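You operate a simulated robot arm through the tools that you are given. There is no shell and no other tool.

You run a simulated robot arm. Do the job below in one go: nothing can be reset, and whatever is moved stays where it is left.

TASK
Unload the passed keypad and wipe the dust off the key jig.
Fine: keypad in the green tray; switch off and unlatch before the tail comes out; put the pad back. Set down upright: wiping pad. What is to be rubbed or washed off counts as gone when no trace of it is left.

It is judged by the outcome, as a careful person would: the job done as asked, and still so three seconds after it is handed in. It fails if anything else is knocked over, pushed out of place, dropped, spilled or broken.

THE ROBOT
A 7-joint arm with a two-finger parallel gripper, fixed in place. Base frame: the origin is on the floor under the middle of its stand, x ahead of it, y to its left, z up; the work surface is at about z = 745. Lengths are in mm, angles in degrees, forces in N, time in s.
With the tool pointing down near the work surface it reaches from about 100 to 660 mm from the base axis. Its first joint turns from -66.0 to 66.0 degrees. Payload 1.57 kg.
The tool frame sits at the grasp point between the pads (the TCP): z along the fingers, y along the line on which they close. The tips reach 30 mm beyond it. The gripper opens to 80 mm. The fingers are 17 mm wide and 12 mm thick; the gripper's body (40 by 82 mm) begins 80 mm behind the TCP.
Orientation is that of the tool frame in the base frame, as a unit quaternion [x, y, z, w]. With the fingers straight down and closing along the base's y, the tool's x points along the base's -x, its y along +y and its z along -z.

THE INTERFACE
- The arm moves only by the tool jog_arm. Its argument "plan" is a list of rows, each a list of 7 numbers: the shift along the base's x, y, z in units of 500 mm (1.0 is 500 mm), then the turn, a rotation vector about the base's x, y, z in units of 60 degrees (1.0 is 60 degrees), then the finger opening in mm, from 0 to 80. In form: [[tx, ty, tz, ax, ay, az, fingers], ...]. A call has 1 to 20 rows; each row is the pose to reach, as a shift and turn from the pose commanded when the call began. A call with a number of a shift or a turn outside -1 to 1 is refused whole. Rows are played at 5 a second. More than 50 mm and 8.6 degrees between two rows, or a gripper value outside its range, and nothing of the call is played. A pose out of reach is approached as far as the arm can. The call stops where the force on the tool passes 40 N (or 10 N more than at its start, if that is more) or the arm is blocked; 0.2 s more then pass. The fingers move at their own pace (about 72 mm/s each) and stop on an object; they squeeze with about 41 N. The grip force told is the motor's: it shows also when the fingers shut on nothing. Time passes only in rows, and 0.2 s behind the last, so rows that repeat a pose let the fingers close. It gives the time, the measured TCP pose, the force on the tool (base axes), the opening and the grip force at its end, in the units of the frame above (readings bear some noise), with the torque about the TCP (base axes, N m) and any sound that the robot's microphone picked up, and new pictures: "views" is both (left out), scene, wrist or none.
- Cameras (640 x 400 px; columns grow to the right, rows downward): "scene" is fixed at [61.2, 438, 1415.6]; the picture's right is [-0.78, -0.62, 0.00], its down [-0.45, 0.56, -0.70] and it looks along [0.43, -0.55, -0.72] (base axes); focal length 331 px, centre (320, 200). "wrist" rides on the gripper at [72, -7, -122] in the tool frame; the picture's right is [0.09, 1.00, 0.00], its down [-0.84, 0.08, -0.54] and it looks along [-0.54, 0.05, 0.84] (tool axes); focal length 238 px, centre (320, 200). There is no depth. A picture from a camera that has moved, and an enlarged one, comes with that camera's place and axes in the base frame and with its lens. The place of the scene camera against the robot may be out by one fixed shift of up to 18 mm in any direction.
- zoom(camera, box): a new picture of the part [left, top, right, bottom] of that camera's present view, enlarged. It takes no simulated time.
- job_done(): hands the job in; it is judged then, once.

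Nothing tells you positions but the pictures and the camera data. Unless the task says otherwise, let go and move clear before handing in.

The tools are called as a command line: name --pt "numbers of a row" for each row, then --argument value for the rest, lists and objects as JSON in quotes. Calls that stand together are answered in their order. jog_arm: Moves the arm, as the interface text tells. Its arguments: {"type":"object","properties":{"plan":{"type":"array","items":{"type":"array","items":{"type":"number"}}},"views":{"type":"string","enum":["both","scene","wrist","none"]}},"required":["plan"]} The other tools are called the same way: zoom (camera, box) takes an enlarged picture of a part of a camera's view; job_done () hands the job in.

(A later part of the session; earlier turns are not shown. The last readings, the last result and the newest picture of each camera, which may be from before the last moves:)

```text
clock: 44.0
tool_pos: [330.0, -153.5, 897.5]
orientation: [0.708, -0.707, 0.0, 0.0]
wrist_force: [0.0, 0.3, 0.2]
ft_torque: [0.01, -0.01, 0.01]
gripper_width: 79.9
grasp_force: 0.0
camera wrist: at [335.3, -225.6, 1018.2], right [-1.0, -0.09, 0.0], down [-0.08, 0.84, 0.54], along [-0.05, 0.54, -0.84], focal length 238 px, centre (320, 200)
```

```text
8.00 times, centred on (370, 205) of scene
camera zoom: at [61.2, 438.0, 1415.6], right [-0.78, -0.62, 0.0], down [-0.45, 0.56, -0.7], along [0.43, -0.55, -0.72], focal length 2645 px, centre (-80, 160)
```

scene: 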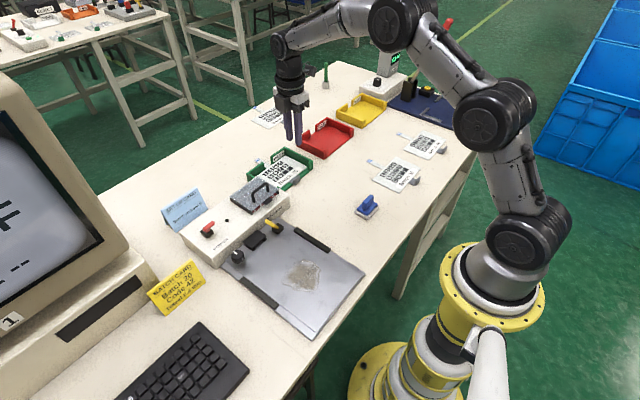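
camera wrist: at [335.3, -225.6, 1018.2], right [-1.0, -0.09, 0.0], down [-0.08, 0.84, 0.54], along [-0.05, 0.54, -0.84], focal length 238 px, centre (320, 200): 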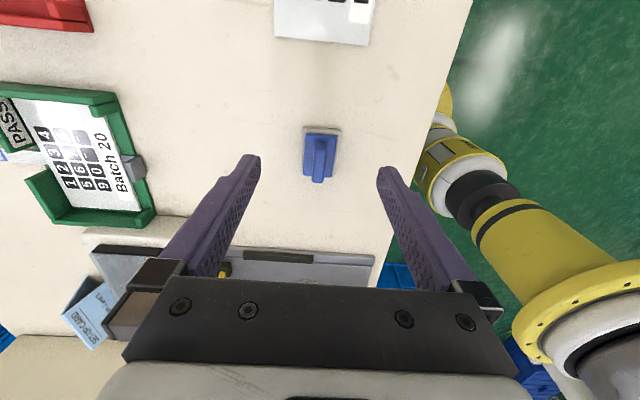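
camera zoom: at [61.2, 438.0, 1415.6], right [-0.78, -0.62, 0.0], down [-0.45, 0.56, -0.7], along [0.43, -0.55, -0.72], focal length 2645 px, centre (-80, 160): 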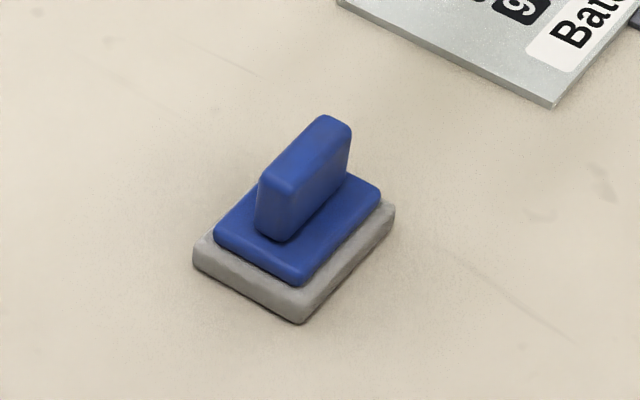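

The wiping pad is centred at about (326, −120), handle top at z≈787, thin along x. I lower over the handle and grip it.

jog_arm --pt "-0.0074 0.0678 -0.05 0 0 0 44" --pt "-0.0074 0.0678 -0.115 0 0 0 44" --pt "-0.0074 0.0678 -0.16 0 0 0 44" --pt "-0.0074 0.0678 -0.185 0 0 0 44" --pt "-0.0074 0.0678 -0.198 0 0 0 44" --pt "-0.0074 0.0678 -0.198 0 0 0 44" --views "both"

zoom --camera "wrist" --box '[270, 90, 370, 170]'

zoom --camera "scene" --box '[340, 160, 410, 230]'

```text
clock: 45.4
tool_pos: [322.5, -120.4, 798.4]
orientation: [-0.707, 0.707, 0.0, -0.001]
wrist_force: [0.0, -0.1, -0.2]
ft_torque: [0.05, 0.05, 0.02]
gripper_width: 44.3
grasp_force: 0.0
camera wrist: at [328.9, -192.3, 919.9], right [-1.0, -0.09, 0.0], down [-0.08, 0.84, 0.54], along [-0.05, 0.54, -0.84], focal length 238 px, centre (320, 200)
```

scene: 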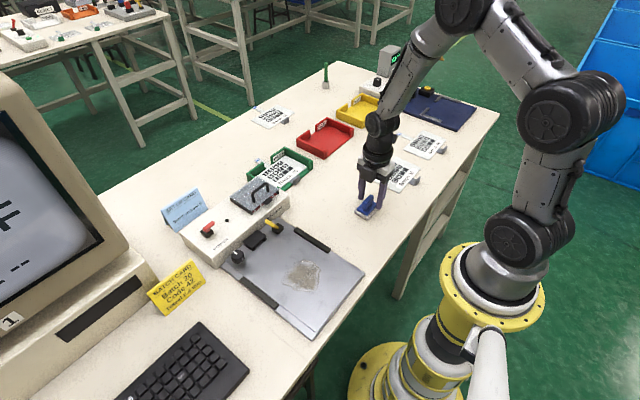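
wrist: 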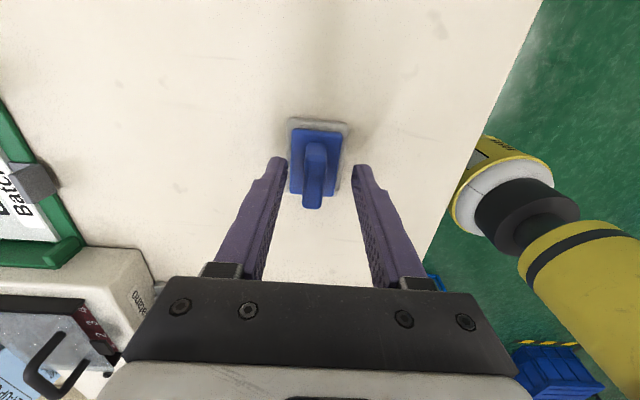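

```text
5.00 times, centred on (320, 130) of wrist
camera zoom: at [328.9, -192.3, 919.9], right [-1.0, -0.09, 0.0], down [-0.08, 0.84, 0.54], along [-0.05, 0.54, -0.84], focal length 1192 px, centre (320, 550)
```

zoom: 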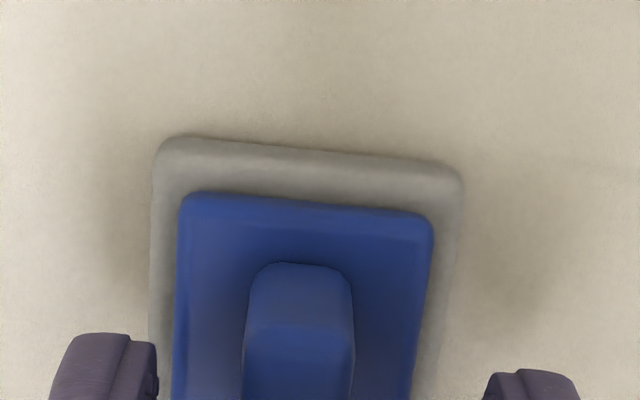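

```text
5.71 times, centred on (375, 195) of scene
camera zoom: at [61.2, 438.0, 1415.6], right [-0.78, -0.62, 0.0], down [-0.45, 0.56, -0.7], along [0.43, -0.55, -0.72], focal length 1890 px, centre (6, 229)
```

zoom: 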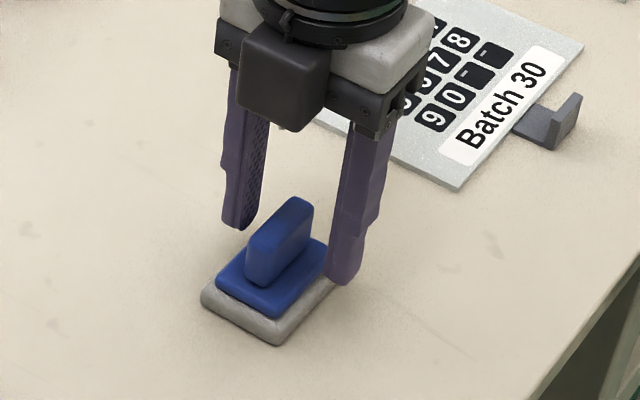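

The handle is about 2.6 mm off centre toward +x; I correct that and close on it.

jog_arm --pt "0.0054 0.001 0 0 0 0 30" --pt "0.0054 0.001 -0.002 0 0 0 20" --pt "0.0054 0.001 -0.002 0 0 0 0" --pt "0.0054 0.001 -0.002 0 0 0 0" --pt "0.0054 0.001 -0.002 0 0 0 0" --views "wrist"

zoom --camera "wrist" --box '[270, 90, 370, 170]'

```text
clock: 46.6
tool_pos: [324.1, -119.7, 798.3]
orientation: [0.707, -0.707, 0.0, 0.0]
wrist_force: [-0.3, 0.3, 2.7]
ft_torque: [0.06, -0.05, -0.02]
gripper_width: 13.0
grasp_force: 29.5
camera wrist: at [331.0, -192.2, 919.5], right [-1.0, -0.09, 0.0], down [-0.08, 0.84, 0.54], along [-0.05, 0.54, -0.84], focal length 238 px, centre (320, 200)
```

wrist: 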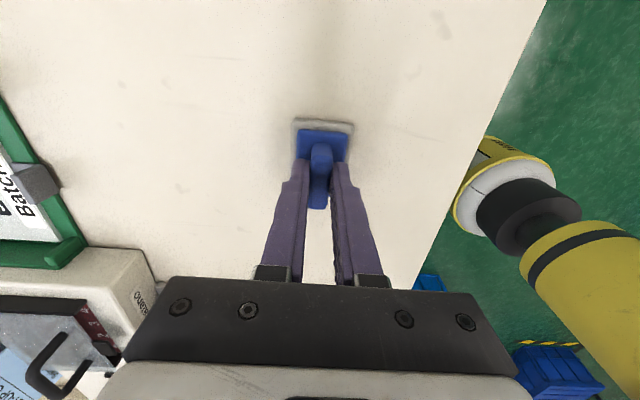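

```text
5.00 times, centred on (320, 130) of wrist
camera zoom: at [331.0, -192.2, 919.5], right [-1.0, -0.09, 0.0], down [-0.08, 0.84, 0.54], along [-0.05, 0.54, -0.84], focal length 1192 px, centre (320, 550)
```

zoom: 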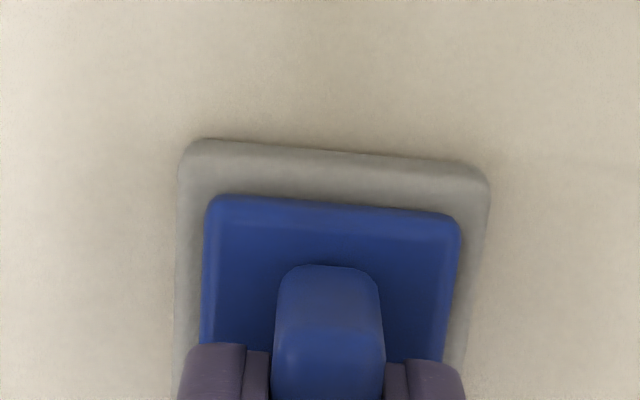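

The pad is gripped. I look at the dust patch in the scene view before lifting.

zoom --camera "scene" --box '[250, 230, 370, 330]'

jog_arm --pt "0 0 0.02 0 0 0 0" --pt "0 0 0.06 0 0 0 0" --pt "0 0 0.12 0 0 0 0" --pt "0 0 0.16 0 0 0 0" --pt "0 0 0.16 0 0 0 0" --views "both"

zoom --camera "scene" --box '[330, 140, 430, 230]'

```text
4.00 times, centred on (310, 280) of scene
camera zoom: at [61.2, 438.0, 1415.6], right [-0.78, -0.62, 0.0], down [-0.45, 0.56, -0.7], along [0.43, -0.55, -0.72], focal length 1323 px, centre (360, -120)
```

zoom: 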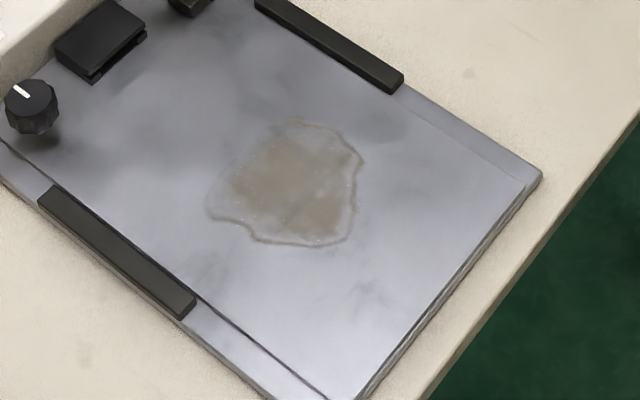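

```text
clock: 47.8
tool_pos: [325.5, -121.1, 878.8]
orientation: [-0.707, 0.707, 0.0, 0.0]
wrist_force: [0.2, -1.2, -0.6]
ft_torque: [-0.03, 0.01, 0.03]
gripper_width: 12.7
grasp_force: 29.3
camera wrist: at [330.8, -192.4, 1000.2], right [-1.0, -0.09, 0.0], down [-0.08, 0.84, 0.54], along [-0.05, 0.54, -0.84], focal length 238 px, centre (320, 200)
```

scene: 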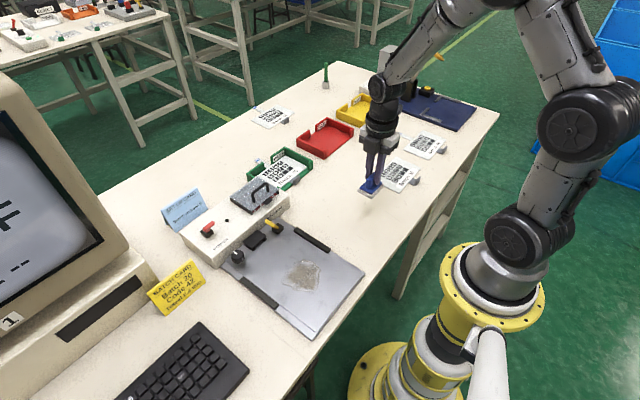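
wrist: 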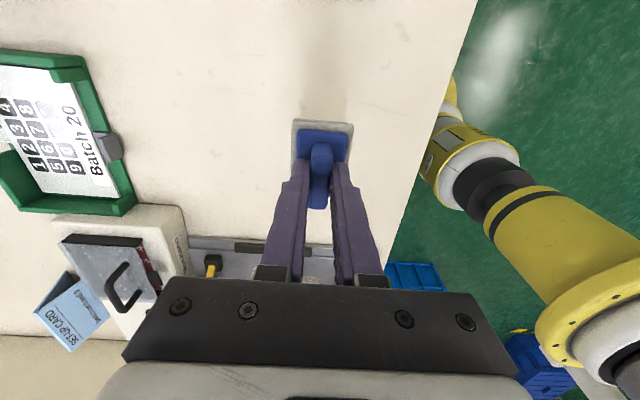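

```text
4.44 times, centred on (380, 185) of scene
camera zoom: at [61.2, 438.0, 1415.6], right [-0.78, -0.62, 0.0], down [-0.45, 0.56, -0.7], along [0.43, -0.55, -0.72], focal length 1470 px, centre (53, 267)
```

zoom: 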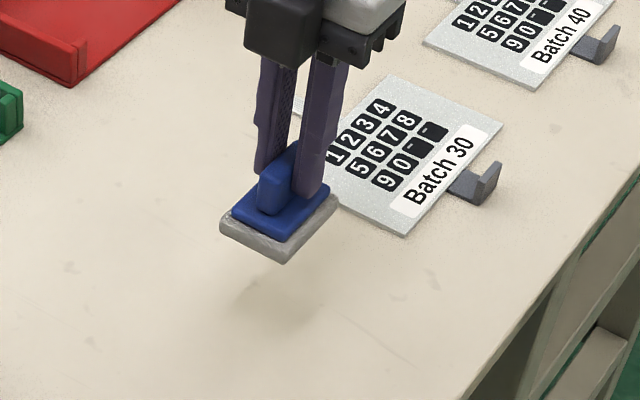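

The pad is held upright and firm. The dust patch spans about x 280–352, y 107–187; I carry the pad over it.

jog_arm --pt "0 0.06 0 0 0 0 0" --pt "-0.003 0.14 0 0 0 0 0" --pt "-0.006 0.22 0 0 0 0 0" --pt "-0.009 0.3 0 0 0 0 0" --pt "-0.012 0.38 0 0 0 0 0" --pt "-0.015 0.46 0 0 0 0 0" --pt "-0.018 0.536 0 0 0 0 0" --pt "-0.018 0.536 -0.06 0 0 0 0" --pt "-0.018 0.536 -0.11 0 0 0 0" --pt "-0.018 0.536 -0.11 0 0 0 0" --views "both"

zoom --camera "wrist" --box '[220, 50, 420, 200]'

zoom --camera "scene" --box '[250, 230, 370, 330]'

```text
clock: 50.0
tool_pos: [316.5, 146.2, 822.6]
orientation: [0.708, -0.706, 0.0, 0.0]
wrist_force: [-0.5, 0.0, -1.2]
ft_torque: [-0.03, -0.02, 0.01]
gripper_width: 12.9
grasp_force: 29.8
camera wrist: at [322.5, 75.0, 943.7], right [-1.0, -0.09, 0.0], down [-0.08, 0.84, 0.54], along [-0.05, 0.54, -0.84], focal length 238 px, centre (320, 200)
```

scene: 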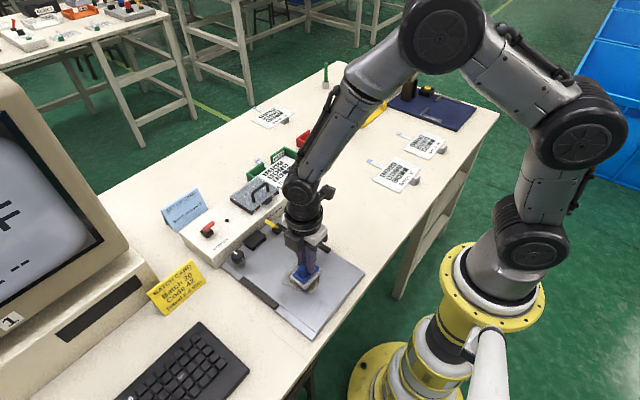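
wrist: 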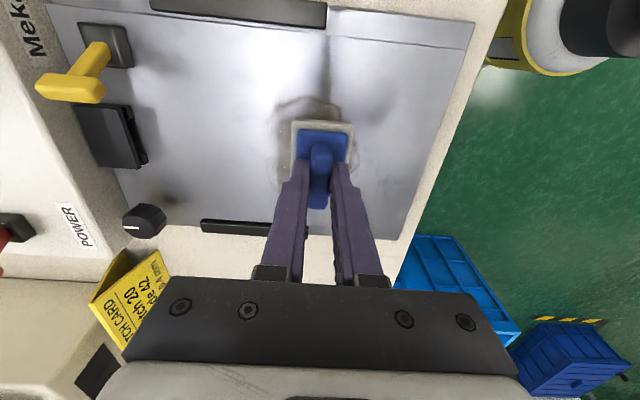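

```text
2.67 times, centred on (320, 125) of wrist
camera zoom: at [322.5, 75.0, 943.7], right [-1.0, -0.09, 0.0], down [-0.08, 0.84, 0.54], along [-0.05, 0.54, -0.84], focal length 636 px, centre (320, 400)
```

zoom: 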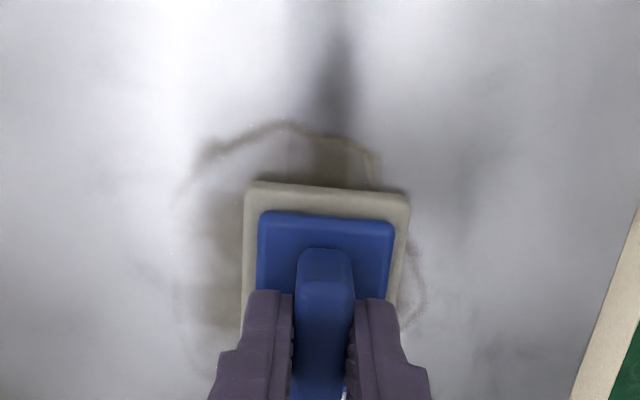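

```text
4.00 times, centred on (310, 280) of scene
camera zoom: at [61.2, 438.0, 1415.6], right [-0.78, -0.62, 0.0], down [-0.45, 0.56, -0.7], along [0.43, -0.55, -0.72], focal length 1323 px, centre (360, -120)
```

zoom: 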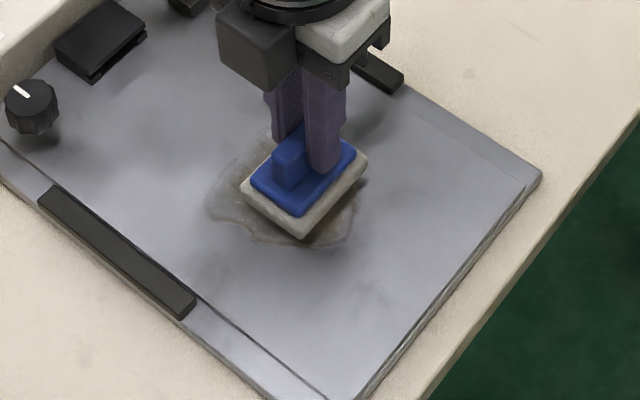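

The pad hovers over the patch. I lower until it touches the jig plate, in small steps.

jog_arm --pt "0 0 -0.02 0 0 0 0" --pt "0 0 -0.03 0 0 0 0" --pt "0 0 -0.033 0 0 0 0" --pt "0 0 -0.033 0 0 0 0" --views "none"

jog_arm --pt "0 0 -0.002 0 0 0 0" --pt "0 0 -0.002 0 0 0 0" --views "none"

```text
clock: 51.0
tool_pos: [317.3, 147.5, 807.7]
orientation: [0.708, -0.707, 0.0, -0.003]
wrist_force: [-7.5, -6.0, 33.6]
ft_torque: [-0.11, 0.31, 0.01]
gripper_width: 13.3
grasp_force: 29.6
```

```text
clock: 51.6
tool_pos: [317.9, 148.1, 806.8]
orientation: [-0.707, 0.707, 0.0, 0.002]
wrist_force: [-5.2, -3.2, 32.4]
ft_torque: [0.01, 0.23, 0.03]
gripper_width: 13.0
grasp_force: 29.7
```

jog_arm --pt "0 0 0.003 0 0 0 0" --pt "0 0 0.003 0 0 0 0" --views "none"

```text
clock: 52.2
tool_pos: [314.9, 146.3, 806.2]
orientation: [0.708, -0.707, -0.001, 0.001]
wrist_force: [1.4, 0.7, 2.8]
ft_torque: [0.19, -0.12, -0.05]
gripper_width: 13.0
grasp_force: 29.7
```

Light contact now (about 3 N). I press slightly more and sweep the pad over the whole patch in a serpentine.

jog_arm --pt "0 0 -0.001 0 0 0 0" --pt "-0.03 -0.02 -0.001 0 0 0 0" --pt "-0.06 -0.042 -0.001 0 0 0 0" --pt "-0.03 -0.042 -0.001 0 0 0 0" --pt "0 -0.042 -0.001 0 0 0 0" --pt "0.036 -0.042 -0.001 0 0 0 0" --pt "0.072 -0.042 -0.001 0 0 0 0" --pt "0.072 -0.02 -0.001 0 0 0 0" --pt "0.072 0 -0.001 0 0 0 0" --pt "0.036 0 -0.001 0 0 0 0" --pt "0 0 -0.001 0 0 0 0" --pt "-0.03 0 -0.001 0 0 0 0" --pt "-0.06 0 -0.001 0 0 0 0" --pt "-0.06 0.021 -0.001 0 0 0 0" --pt "-0.06 0.042 -0.001 0 0 0 0" --pt "-0.03 0.042 -0.001 0 0 0 0" --pt "0 0.042 -0.001 0 0 0 0" --pt "0.036 0.042 -0.001 0 0 0 0" --pt "0.072 0.042 -0.001 0 0 0 0" --pt "0.072 0.042 -0.001 0 0 0 0" --views "both"

zoom --camera "scene" --box '[250, 230, 370, 330]'

zoom --camera "wrist" --box '[220, 50, 420, 200]'

```text
clock: 56.4
tool_pos: [352.9, 168.9, 806.8]
orientation: [-0.707, 0.707, 0.0, -0.001]
wrist_force: [1.5, 0.0, -0.3]
ft_torque: [0.02, 0.01, 0.01]
gripper_width: 12.7
grasp_force: 30.2
camera wrist: at [359.1, 96.7, 927.6], right [-1.0, -0.09, 0.0], down [-0.08, 0.84, 0.54], along [-0.05, 0.54, -0.84], focal length 238 px, centre (320, 200)
```

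scene: 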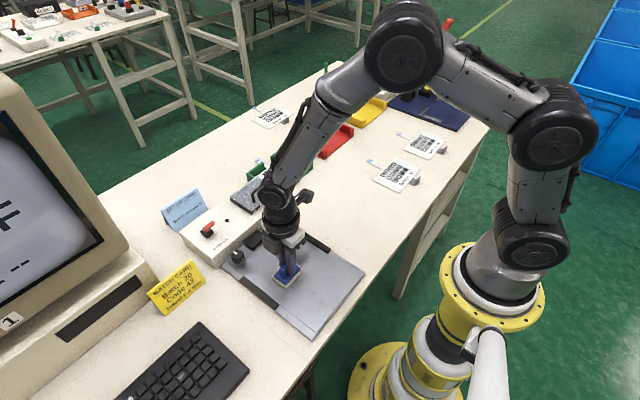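
wrist: 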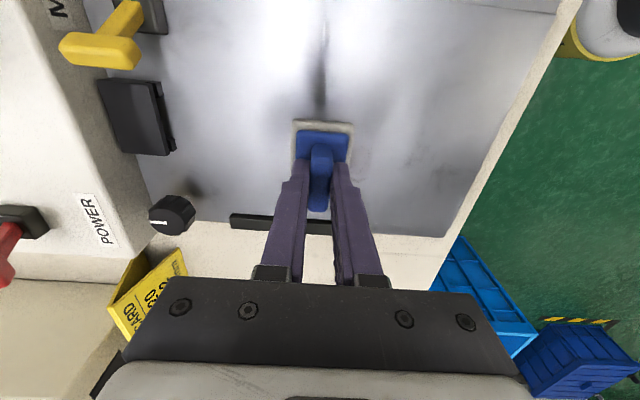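

```text
4.00 times, centred on (310, 280) of scene
camera zoom: at [61.2, 438.0, 1415.6], right [-0.78, -0.62, 0.0], down [-0.45, 0.56, -0.7], along [0.43, -0.55, -0.72], focal length 1323 px, centre (360, -120)
```

zoom: 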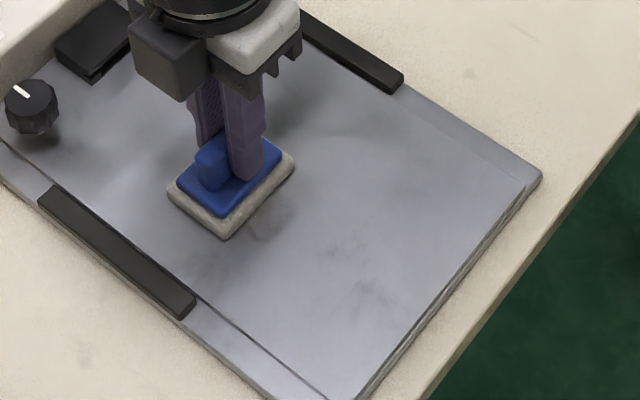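

```text
2.67 times, centred on (320, 125) of wrist
camera zoom: at [359.1, 96.7, 927.6], right [-1.0, -0.09, 0.0], down [-0.08, 0.84, 0.54], along [-0.05, 0.54, -0.84], focal length 636 px, centre (320, 400)
```

zoom: 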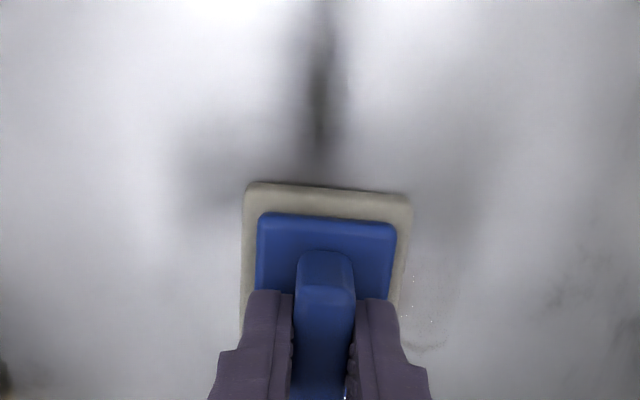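

Most of the dust is gone; a few specks remain near (320, 175) where the contact was light. I press a bit more and sweep again.

jog_arm --pt "0 0 -0.002 0 0 0 0" --pt "-0.03 0 -0.002 0 0 0 0" --pt "-0.06 0 -0.002 0 0 0 0" --pt "-0.06 0 -0.002 0 0 0 0" --views "none"

```text
clock: 57.4
tool_pos: [322.9, 169.5, 807.1]
orientation: [-0.707, 0.708, 0.0, 0.001]
wrist_force: [4.1, 0.8, 6.5]
ft_torque: [0.0, -0.09, -0.01]
gripper_width: 12.9
grasp_force: 29.5
```

jog_arm --pt "-0.03 0 0 0 0 0 0" --pt "-0.072 0 0 0 0 0 0" --pt "-0.072 0.014 0 0 0 0 0" --pt "-0.036 0.014 0 0 0 0 0" --pt "0 0.014 0 0 0 0 0" --pt "0.036 0.014 0 0 0 0 0" --pt "0.06 0.014 0 0 0 0 0" --pt "0.06 -0.02 0 0 0 0 0" --pt "0.03 -0.02 0 0 0 0 0" --pt "0 -0.02 0 0 0 0 0" --pt "-0.036 -0.02 0 0 0 0 0" --pt "-0.072 -0.02 0 0 0 0 0" --pt "-0.072 -0.05 0 0 0 0 0" --pt "-0.036 -0.05 0 0 0 0 0" --pt "0 -0.05 0 0 0 0 0" --pt "0.03 -0.05 0 0 0 0 0" --pt "0.06 -0.05 0 0 0 0 0" --pt "0.06 -0.08 0 0 0 0 0" --pt "0.03 -0.08 0 0 0 0 0" --pt "0 -0.08 0 0 0 0 0" --views "none"

jog_arm --pt "-0.036 0 0 0 0 0 0" --pt "-0.072 0 0 0 0 0 0" --pt "-0.072 -0.014 0 0 0 0 0" --pt "-0.036 -0.014 0 0 0 0 0" --pt "0 -0.014 0 0 0 0 0" --pt "0.03 -0.014 0 0 0 0 0" --pt "0.06 -0.014 0 0 0 0 0" --pt "0.06 -0.014 0 0 0 0 0" --views "both"

zoom --camera "scene" --box '[250, 230, 370, 330]'

zoom --camera "wrist" --box '[320, 50, 520, 250]'

```text
clock: 61.6
tool_pos: [320.4, 128.7, 805.3]
orientation: [-0.707, 0.707, 0.0, 0.0]
wrist_force: [0.4, 0.3, -0.6]
ft_torque: [-0.01, 0.01, 0.04]
gripper_width: 12.9
grasp_force: 29.7
```

```text
clock: 63.4
tool_pos: [351.1, 122.2, 806.2]
orientation: [0.707, -0.707, 0.0, 0.0]
wrist_force: [0.1, 0.2, -0.9]
ft_torque: [0.01, -0.02, 0.01]
gripper_width: 13.1
grasp_force: 29.5
camera wrist: at [357.9, 49.4, 927.8], right [-1.0, -0.09, 0.0], down [-0.08, 0.84, 0.54], along [-0.05, 0.54, -0.84], focal length 238 px, centre (320, 200)
```

scene: 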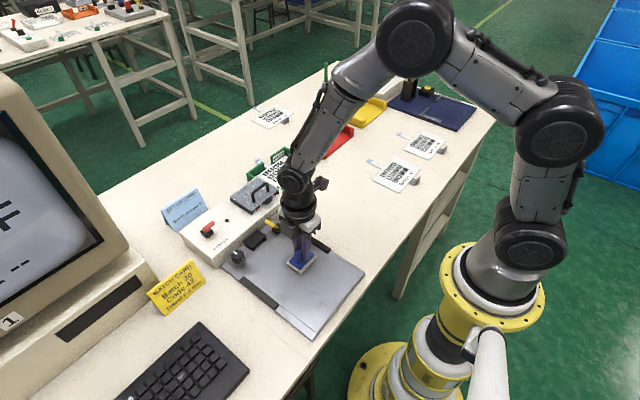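
wrist: 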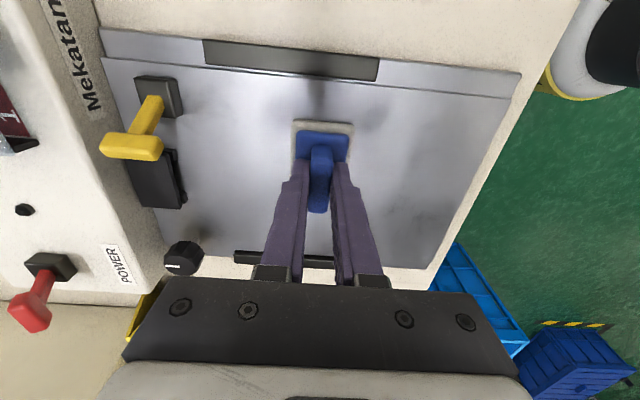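

```text
4.00 times, centred on (310, 280) of scene
camera zoom: at [61.2, 438.0, 1415.6], right [-0.78, -0.62, 0.0], down [-0.45, 0.56, -0.7], along [0.43, -0.55, -0.72], focal length 1323 px, centre (360, -120)
```

zoom: 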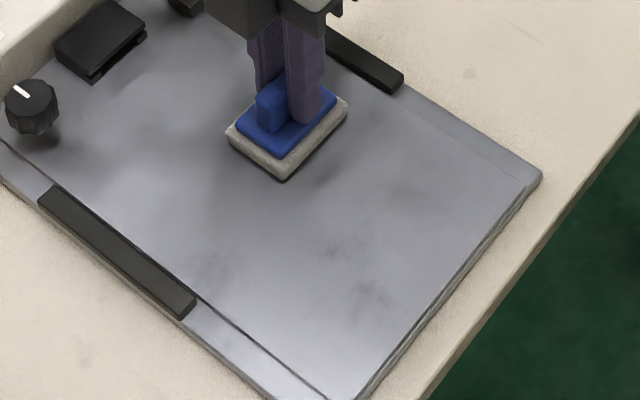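

```text
2.00 times, centred on (420, 150) of wrist
camera zoom: at [357.9, 49.4, 927.8], right [-1.0, -0.09, 0.0], down [-0.08, 0.84, 0.54], along [-0.05, 0.54, -0.84], focal length 477 px, centre (120, 300)
```

zoom: 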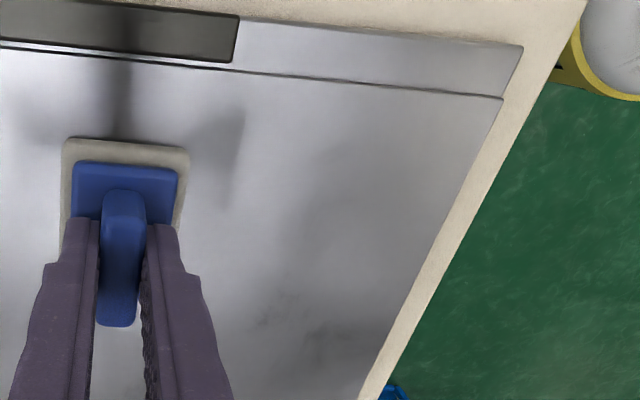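

The patch looks clean from the scene camera. I lift the pad and move it aside to inspect the plate closely.

jog_arm --pt "0 0 0.04 0 0 0 0" --pt "0 0 0.1 0 0 0 0" --pt "0.04 -0.05 0.15 0 0 0 0" --pt "0.08 -0.1 0.188 0 0 0 0" --pt "0.118 -0.144 0.188 0 0 0 0" --pt "0.118 -0.144 0.188 0 0 0 0" --views "both"

zoom --camera "wrist" --box '[330, 90, 470, 220]'

zoom --camera "scene" --box '[270, 240, 350, 310]'

```text
clock: 64.8
tool_pos: [410.0, 49.3, 901.2]
orientation: [0.707, -0.707, 0.0, 0.0]
wrist_force: [0.0, 0.0, -1.2]
ft_torque: [-0.01, 0.0, -0.03]
gripper_width: 12.9
grasp_force: 29.9
camera wrist: at [416.4, -22.5, 1021.6], right [-1.0, -0.09, 0.0], down [-0.08, 0.84, 0.54], along [-0.05, 0.54, -0.84], focal length 238 px, centre (320, 200)
```

scene: 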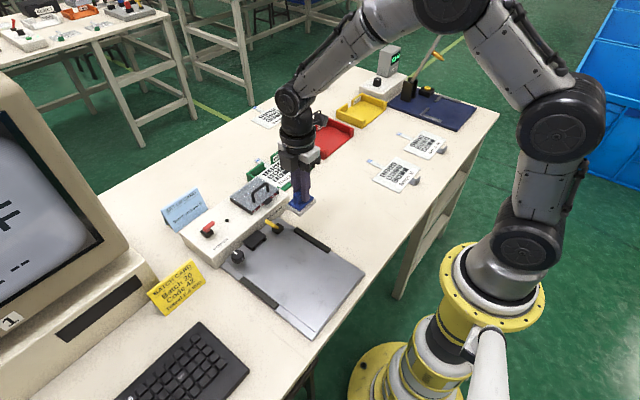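
wrist: 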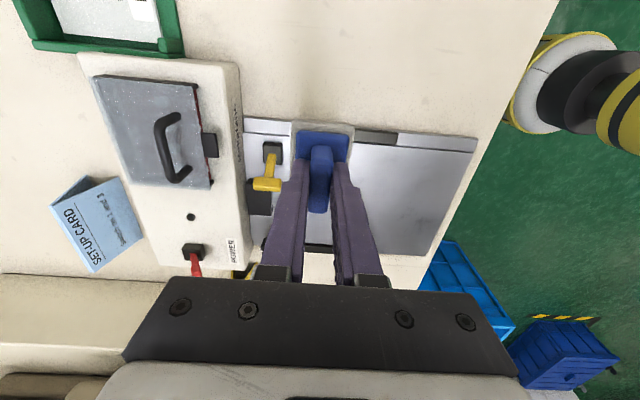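

```text
3.08 times, centred on (400, 155) of wrist
camera zoom: at [416.4, -22.5, 1021.6], right [-1.0, -0.09, 0.0], down [-0.08, 0.84, 0.54], along [-0.05, 0.54, -0.84], focal length 733 px, centre (74, 338)
```

zoom: 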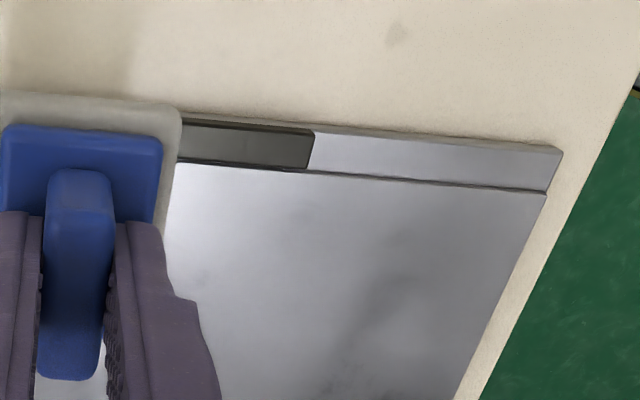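

```text
5.71 times, centred on (310, 275) of scene
camera zoom: at [61.2, 438.0, 1415.6], right [-0.78, -0.62, 0.0], down [-0.45, 0.56, -0.7], along [0.43, -0.55, -0.72], focal length 1890 px, centre (377, -229)
```

zoom: 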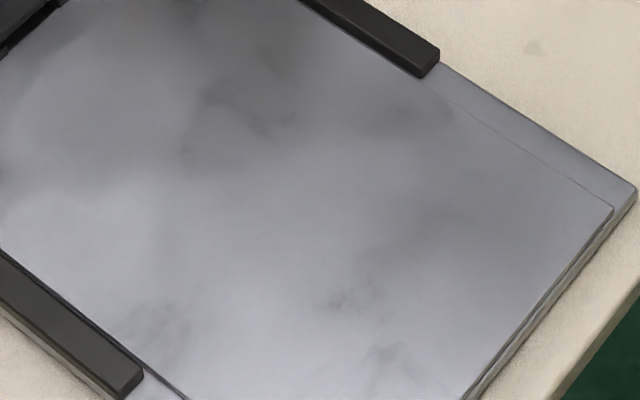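

jog_arm --pt "0.05 0.02 -0.01 0 0 0 0" --pt "0.1 0.04 -0.01 0 0 0 0" --pt "0.1 0.04 -0.01 0 0 0 0" --views "wrist"

zoom --camera "wrist" --box '[370, 100, 520, 230]'

zoom --camera "wrist" --box '[375, 150, 455, 220]'

zoom --camera "scene" --box '[250, 230, 370, 330]'

```text
clock: 65.6
tool_pos: [460.2, 67.5, 895.6]
orientation: [0.707, -0.707, -0.001, 0.0]
wrist_force: [0.3, -0.4, -0.1]
ft_torque: [-0.01, 0.02, 0.01]
gripper_width: 12.9
grasp_force: 29.8
camera wrist: at [465.8, -4.1, 1016.5], right [-1.0, -0.09, 0.0], down [-0.08, 0.84, 0.54], along [-0.05, 0.54, -0.84], focal length 238 px, centre (320, 200)
```

wrist: 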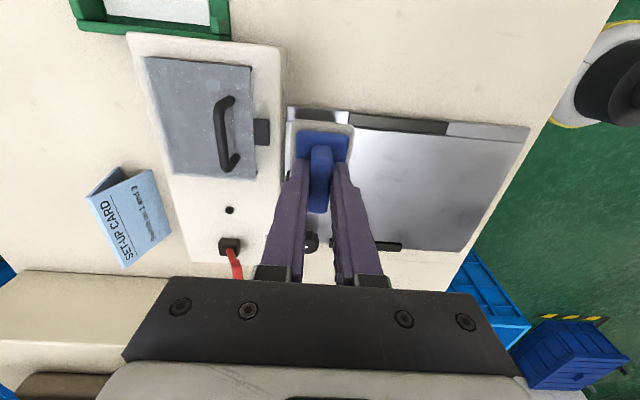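

```text
3.08 times, centred on (445, 165) of wrist
camera zoom: at [465.8, -4.1, 1016.5], right [-1.0, -0.09, 0.0], down [-0.08, 0.84, 0.54], along [-0.05, 0.54, -0.84], focal length 733 px, centre (-65, 308)
```

zoom: 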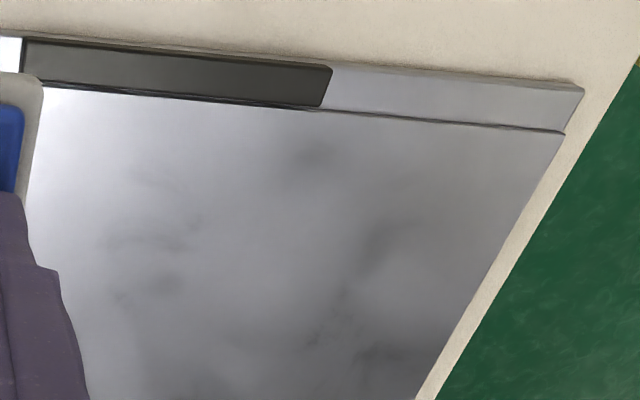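

```text
5.71 times, centred on (415, 185) of wrist
camera zoom: at [465.8, -4.1, 1016.5], right [-1.0, -0.09, 0.0], down [-0.08, 0.84, 0.54], along [-0.05, 0.54, -0.84], focal length 1362 px, centre (-223, 286)
```

zoom: 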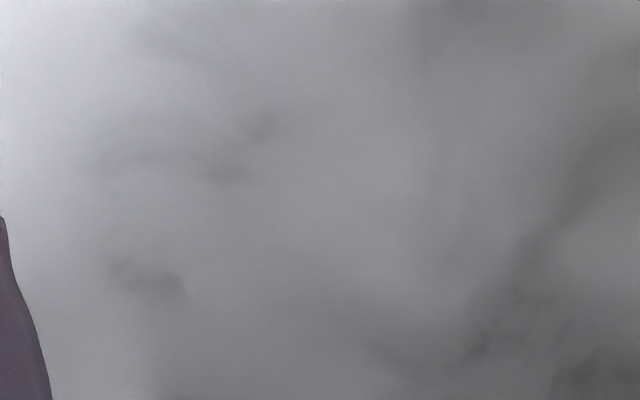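

```text
4.00 times, centred on (310, 280) of scene
camera zoom: at [61.2, 438.0, 1415.6], right [-0.78, -0.62, 0.0], down [-0.45, 0.56, -0.7], along [0.43, -0.55, -0.72], focal length 1323 px, centre (360, -120)
```

zoom: 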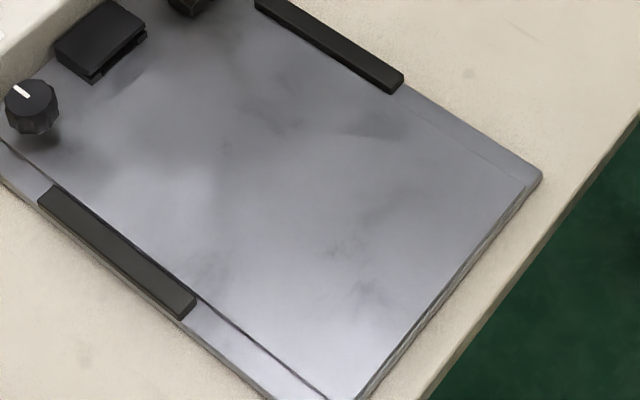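

No brown trace is visible any more. For certainty I make one more pass with firm contact over the whole area, starting at the −y side where the contact had been light.

jog_arm --pt "-0.08 0.03 0 0 0 0 0" --pt "-0.16 0.06 0 0 0 0 0" --pt "-0.24 0.09 0 0 0 0 0" --pt "-0.322 0.116 0 0 0 0 0" --pt "-0.322 0.116 -0.08 0 0 0 0" --pt "-0.322 0.116 -0.15 0 0 0 0" --pt "-0.322 0.116 -0.17 0 0 0 0" --pt "-0.322 0.116 -0.17 0 0 0 0" --views "none"

jog_arm --pt "0 0 -0.003 0 0 0 0" --pt "0 0 -0.006 0 0 0 0" --pt "0 0 -0.006 0 0 0 0" --views "none"

```text
clock: 67.4
tool_pos: [301.5, 128.6, 808.1]
orientation: [0.707, -0.707, 0.0, -0.001]
wrist_force: [0.2, 0.7, -0.4]
ft_torque: [-0.02, -0.01, 0.0]
gripper_width: 13.2
grasp_force: 29.8
```

```text
clock: 68.2
tool_pos: [299.9, 128.8, 805.8]
orientation: [-0.707, 0.707, 0.0, 0.0]
wrist_force: [-0.3, -1.1, -0.6]
ft_torque: [0.0, -0.02, 0.0]
gripper_width: 13.1
grasp_force: 29.3
```

jog_arm --pt "0 0 -0.002 0 0 0 0" --pt "0 0 -0.002 0 0 0 0" --views "none"

jog_arm --pt "0 0 -0.002 0 0 0 0" --pt "0 0 -0.002 0 0 0 0" --views "none"

```text
clock: 68.8
tool_pos: [300.8, 127.6, 806.0]
orientation: [-0.707, 0.708, 0.0, 0.0]
wrist_force: [-0.9, 1.4, -0.8]
ft_torque: [-0.01, 0.0, 0.04]
gripper_width: 12.6
grasp_force: 29.3
```

```text
clock: 69.4
tool_pos: [299.8, 127.6, 805.5]
orientation: [0.707, -0.707, -0.001, 0.0]
wrist_force: [-0.8, 0.2, 0.3]
ft_torque: [-0.04, 0.04, 0.03]
gripper_width: 12.8
grasp_force: 29.6
```

jog_arm --pt "0 0 -0.002 0 0 0 0" --pt "0 0 -0.002 0 0 0 0" --views "both"

zoom --camera "scene" --box '[270, 220, 370, 310]'

zoom --camera "wrist" --box '[260, 90, 380, 200]'

```text
clock: 70.0
tool_pos: [299.9, 126.7, 804.9]
orientation: [0.708, -0.707, 0.0, 0.0]
wrist_force: [-4.7, 1.3, 15.0]
ft_torque: [-0.1, 0.21, -0.02]
gripper_width: 13.0
grasp_force: 29.8
camera wrist: at [306.3, 55.4, 925.8], right [-1.0, -0.09, 0.0], down [-0.08, 0.84, 0.54], along [-0.05, 0.54, -0.84], focal length 238 px, centre (320, 200)
```

scene: 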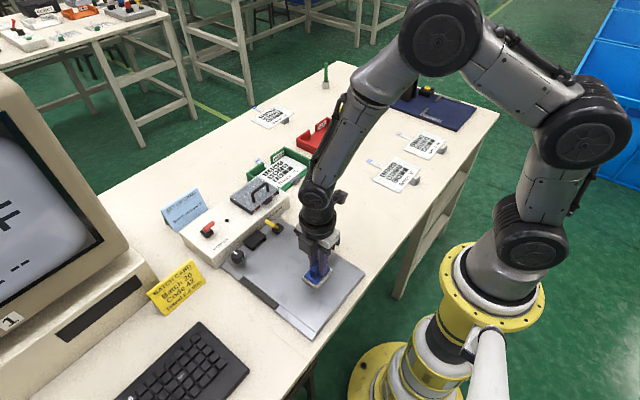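
wrist: 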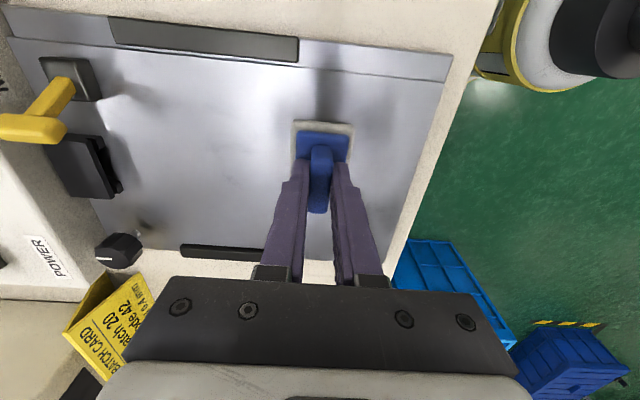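

```text
4.44 times, centred on (320, 265) of scene
camera zoom: at [61.0, 438.0, 1415.6], right [-0.78, -0.62, 0.0], down [-0.45, 0.56, -0.7], along [0.43, -0.55, -0.72], focal length 1470 px, centre (320, -89)
```

zoom: 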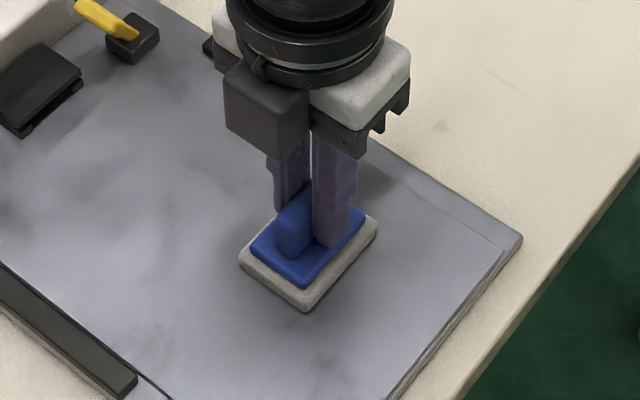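

```text
3.64 times, centred on (320, 145) of wrist
camera zoom: at [306.3, 55.4, 925.8], right [-1.0, -0.09, 0.0], down [-0.08, 0.84, 0.54], along [-0.05, 0.54, -0.84], focal length 867 px, centre (320, 400)
```

zoom: 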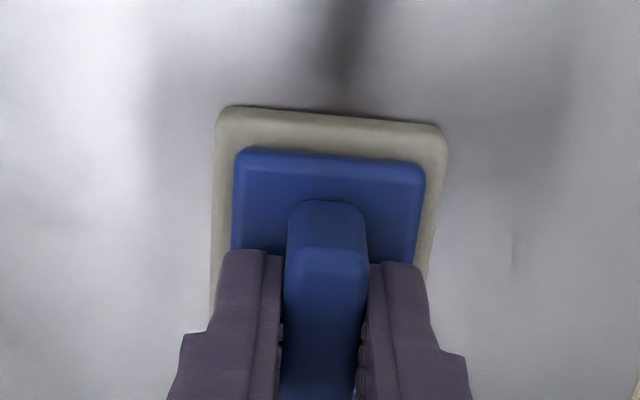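

Firm contact (15 N). I make the final thorough pass over the whole patch area.

jog_arm --pt "-0.02 -0.01 0 0 0 0 0" --pt "0.02 -0.01 0 0 0 0 0" --pt "0.06 -0.01 0 0 0 0 0" --pt "0.1 -0.01 0 0 0 0 0" --pt "0.1 0.02 0 0 0 0 0" --pt "0.06 0.02 0 0 0 0 0" --pt "0.02 0.02 0 0 0 0 0" --pt "-0.02 0.02 0 0 0 0 0" --pt "-0.02 0.042 0 0 0 0 0" --pt "0.02 0.042 0 0 0 0 0" --pt "0.06 0.042 0 0 0 0 0" --pt "0.1 0.042 0 0 0 0 0" --pt "0.1 0.065 0 0 0 0 0" --pt "0.06 0.065 0 0 0 0 0" --pt "0.02 0.065 0 0 0 0 0" --pt "-0.02 0.065 0 0 0 0 0" --pt "-0.02 0.09 0 0 0 0 0" --pt "0.02 0.09 0 0 0 0 0" --pt "0.06 0.09 0 0 0 0 0" --pt "0.1 0.09 0 0 0 0 0" --views "both"

zoom --camera "scene" --box '[250, 230, 370, 330]'

zoom --camera "wrist" --box '[260, 90, 380, 200]'

```text
clock: 74.2
tool_pos: [349.5, 172.6, 802.6]
orientation: [0.707, -0.707, -0.001, 0.0]
wrist_force: [-0.1, 0.2, -0.4]
ft_torque: [0.0, -0.01, -0.02]
gripper_width: 12.7
grasp_force: 29.6
camera wrist: at [356.1, 100.8, 924.4], right [-1.0, -0.09, 0.0], down [-0.08, 0.84, 0.54], along [-0.05, 0.54, -0.84], focal length 238 px, centre (320, 200)
```

scene: 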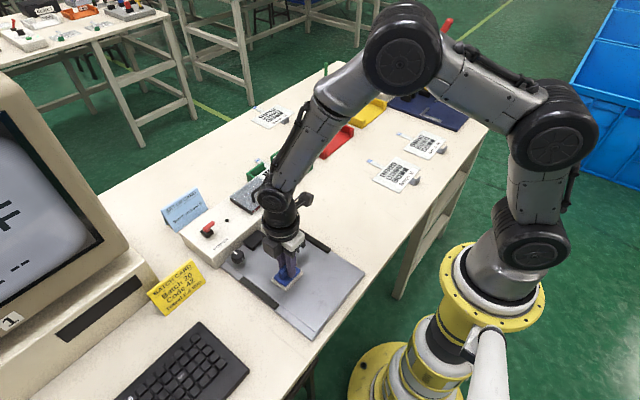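
wrist: 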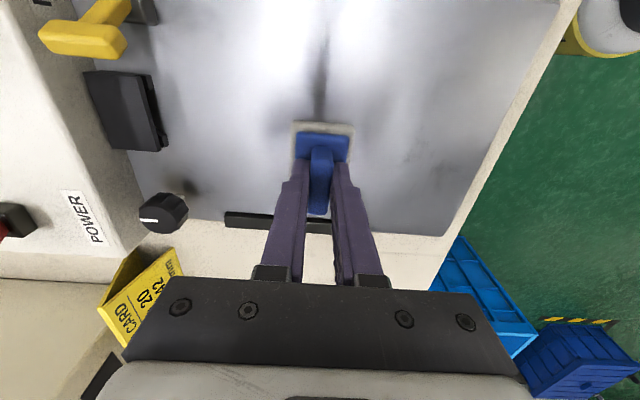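

```text
4.00 times, centred on (310, 280) of scene
camera zoom: at [61.2, 438.0, 1415.6], right [-0.78, -0.62, 0.0], down [-0.45, 0.56, -0.7], along [0.43, -0.55, -0.72], focal length 1323 px, centre (360, -120)
```

zoom: 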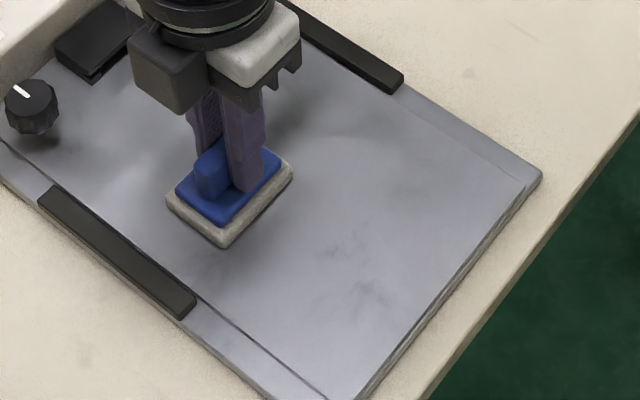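

```text
3.64 times, centred on (320, 145) of wrist
camera zoom: at [356.1, 100.8, 924.4], right [-1.0, -0.09, 0.0], down [-0.08, 0.84, 0.54], along [-0.05, 0.54, -0.84], focal length 867 px, centre (320, 400)
```

zoom: 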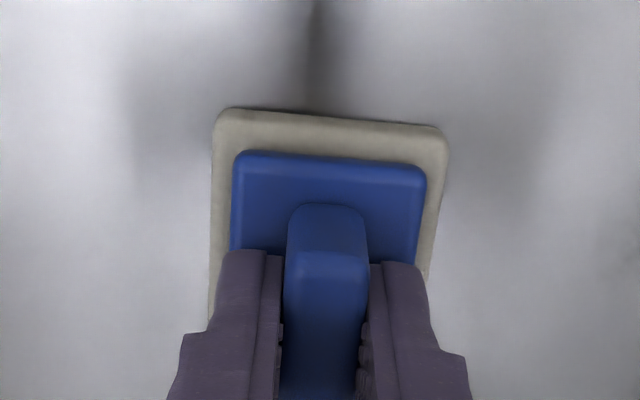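

The plate is clean. I lift the pad and carry it back over its original place.

jog_arm --pt "0 0 0.05 0 0 0 0" --pt "0 0 0.12 0 0 0 0" --pt "-0.01 -0.08 0.12 0 0 0 0" --pt "-0.018 -0.16 0.12 0 0 0 0" --pt "-0.026 -0.24 0.12 0 0 0 0" --pt "-0.034 -0.32 0.12 0 0 0 0" --pt "-0.042 -0.4 0.12 0 0 0 0" --pt "-0.05 -0.48 0.12 0 0 0 0" --pt "-0.05 -0.55 0.12 0 0 0 0" --pt "-0.05 -0.586 0.12 0 0 0 0" --pt "-0.05 -0.586 0.12 0 0 0 0" --views "both"

zoom --camera "scene" --box '[250, 230, 370, 330]'

zoom --camera "scene" --box '[340, 150, 420, 230]'

```text
clock: 76.6
tool_pos: [324.3, -119.9, 863.4]
orientation: [-0.707, 0.707, 0.0, 0.0]
wrist_force: [-0.6, -0.5, -0.1]
ft_torque: [-0.01, 0.0, -0.03]
gripper_width: 13.0
grasp_force: 30.0
camera wrist: at [330.4, -192.1, 984.6], right [-1.0, -0.09, 0.0], down [-0.08, 0.84, 0.54], along [-0.05, 0.54, -0.84], focal length 238 px, centre (320, 200)
```

scene: 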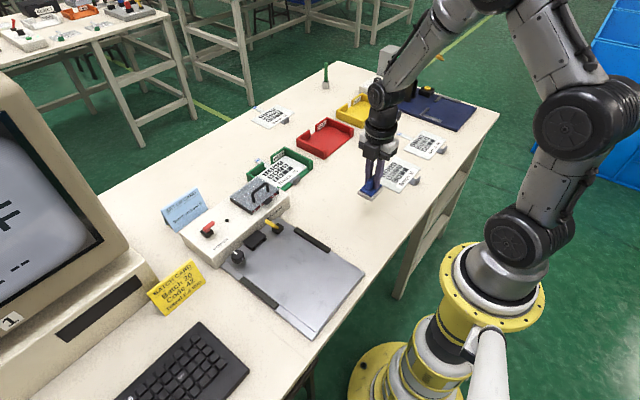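
wrist: 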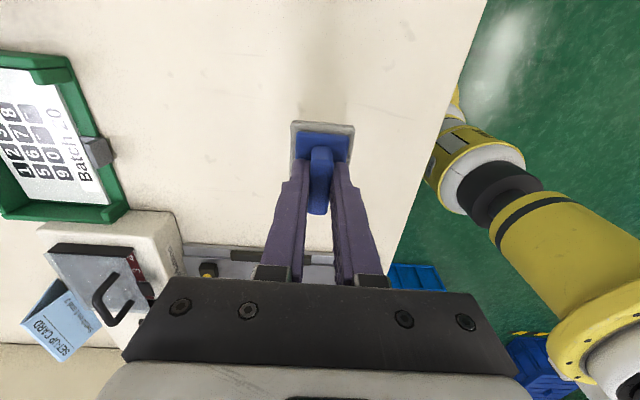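

```text
4.00 times, centred on (310, 280) of scene
camera zoom: at [61.2, 438.0, 1415.6], right [-0.78, -0.62, 0.0], down [-0.45, 0.56, -0.7], along [0.43, -0.55, -0.72], focal length 1323 px, centre (360, -120)
```

zoom: 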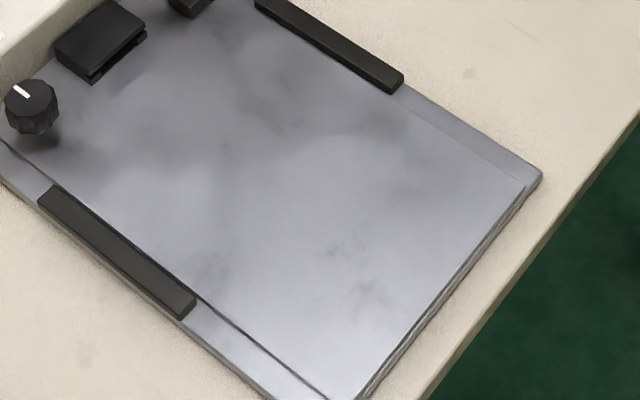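

```text
5.00 times, centred on (380, 190) of scene
camera zoom: at [61.2, 438.0, 1415.6], right [-0.78, -0.62, 0.0], down [-0.45, 0.56, -0.7], along [0.43, -0.55, -0.72], focal length 1653 px, centre (20, 250)
```

zoom: 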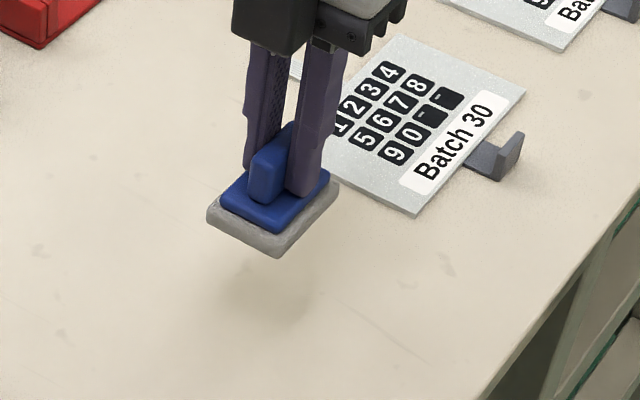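

The jig is clean and the pad is level over its place. I lower it to just above the table, then feel for contact.

jog_arm --pt "0 0 -0.05 0 0 0 0" --pt "0 0 -0.1 0 0 0 0" --pt "0 0 -0.126 0 0 0 0" --pt "0 0 -0.126 0 0 0 0" --views "none"

jog_arm --pt "0 0 -0.003 0 0 0 0" --pt "0 0 -0.006 0 0 0 0" --pt "0 0 -0.006 0 0 0 0" --views "none"

```text
clock: 77.6
tool_pos: [325.9, -120.5, 801.3]
orientation: [-0.707, 0.707, 0.0, 0.0]
wrist_force: [1.4, 0.2, 0.7]
ft_torque: [-0.03, 0.01, 0.03]
gripper_width: 12.8
grasp_force: 29.6
```

```text
clock: 78.4
tool_pos: [325.6, -119.5, 797.3]
orientation: [-0.707, 0.707, 0.0, 0.0]
wrist_force: [-0.2, -0.2, -0.5]
ft_torque: [-0.04, -0.01, -0.01]
gripper_width: 13.2
grasp_force: 29.8
```

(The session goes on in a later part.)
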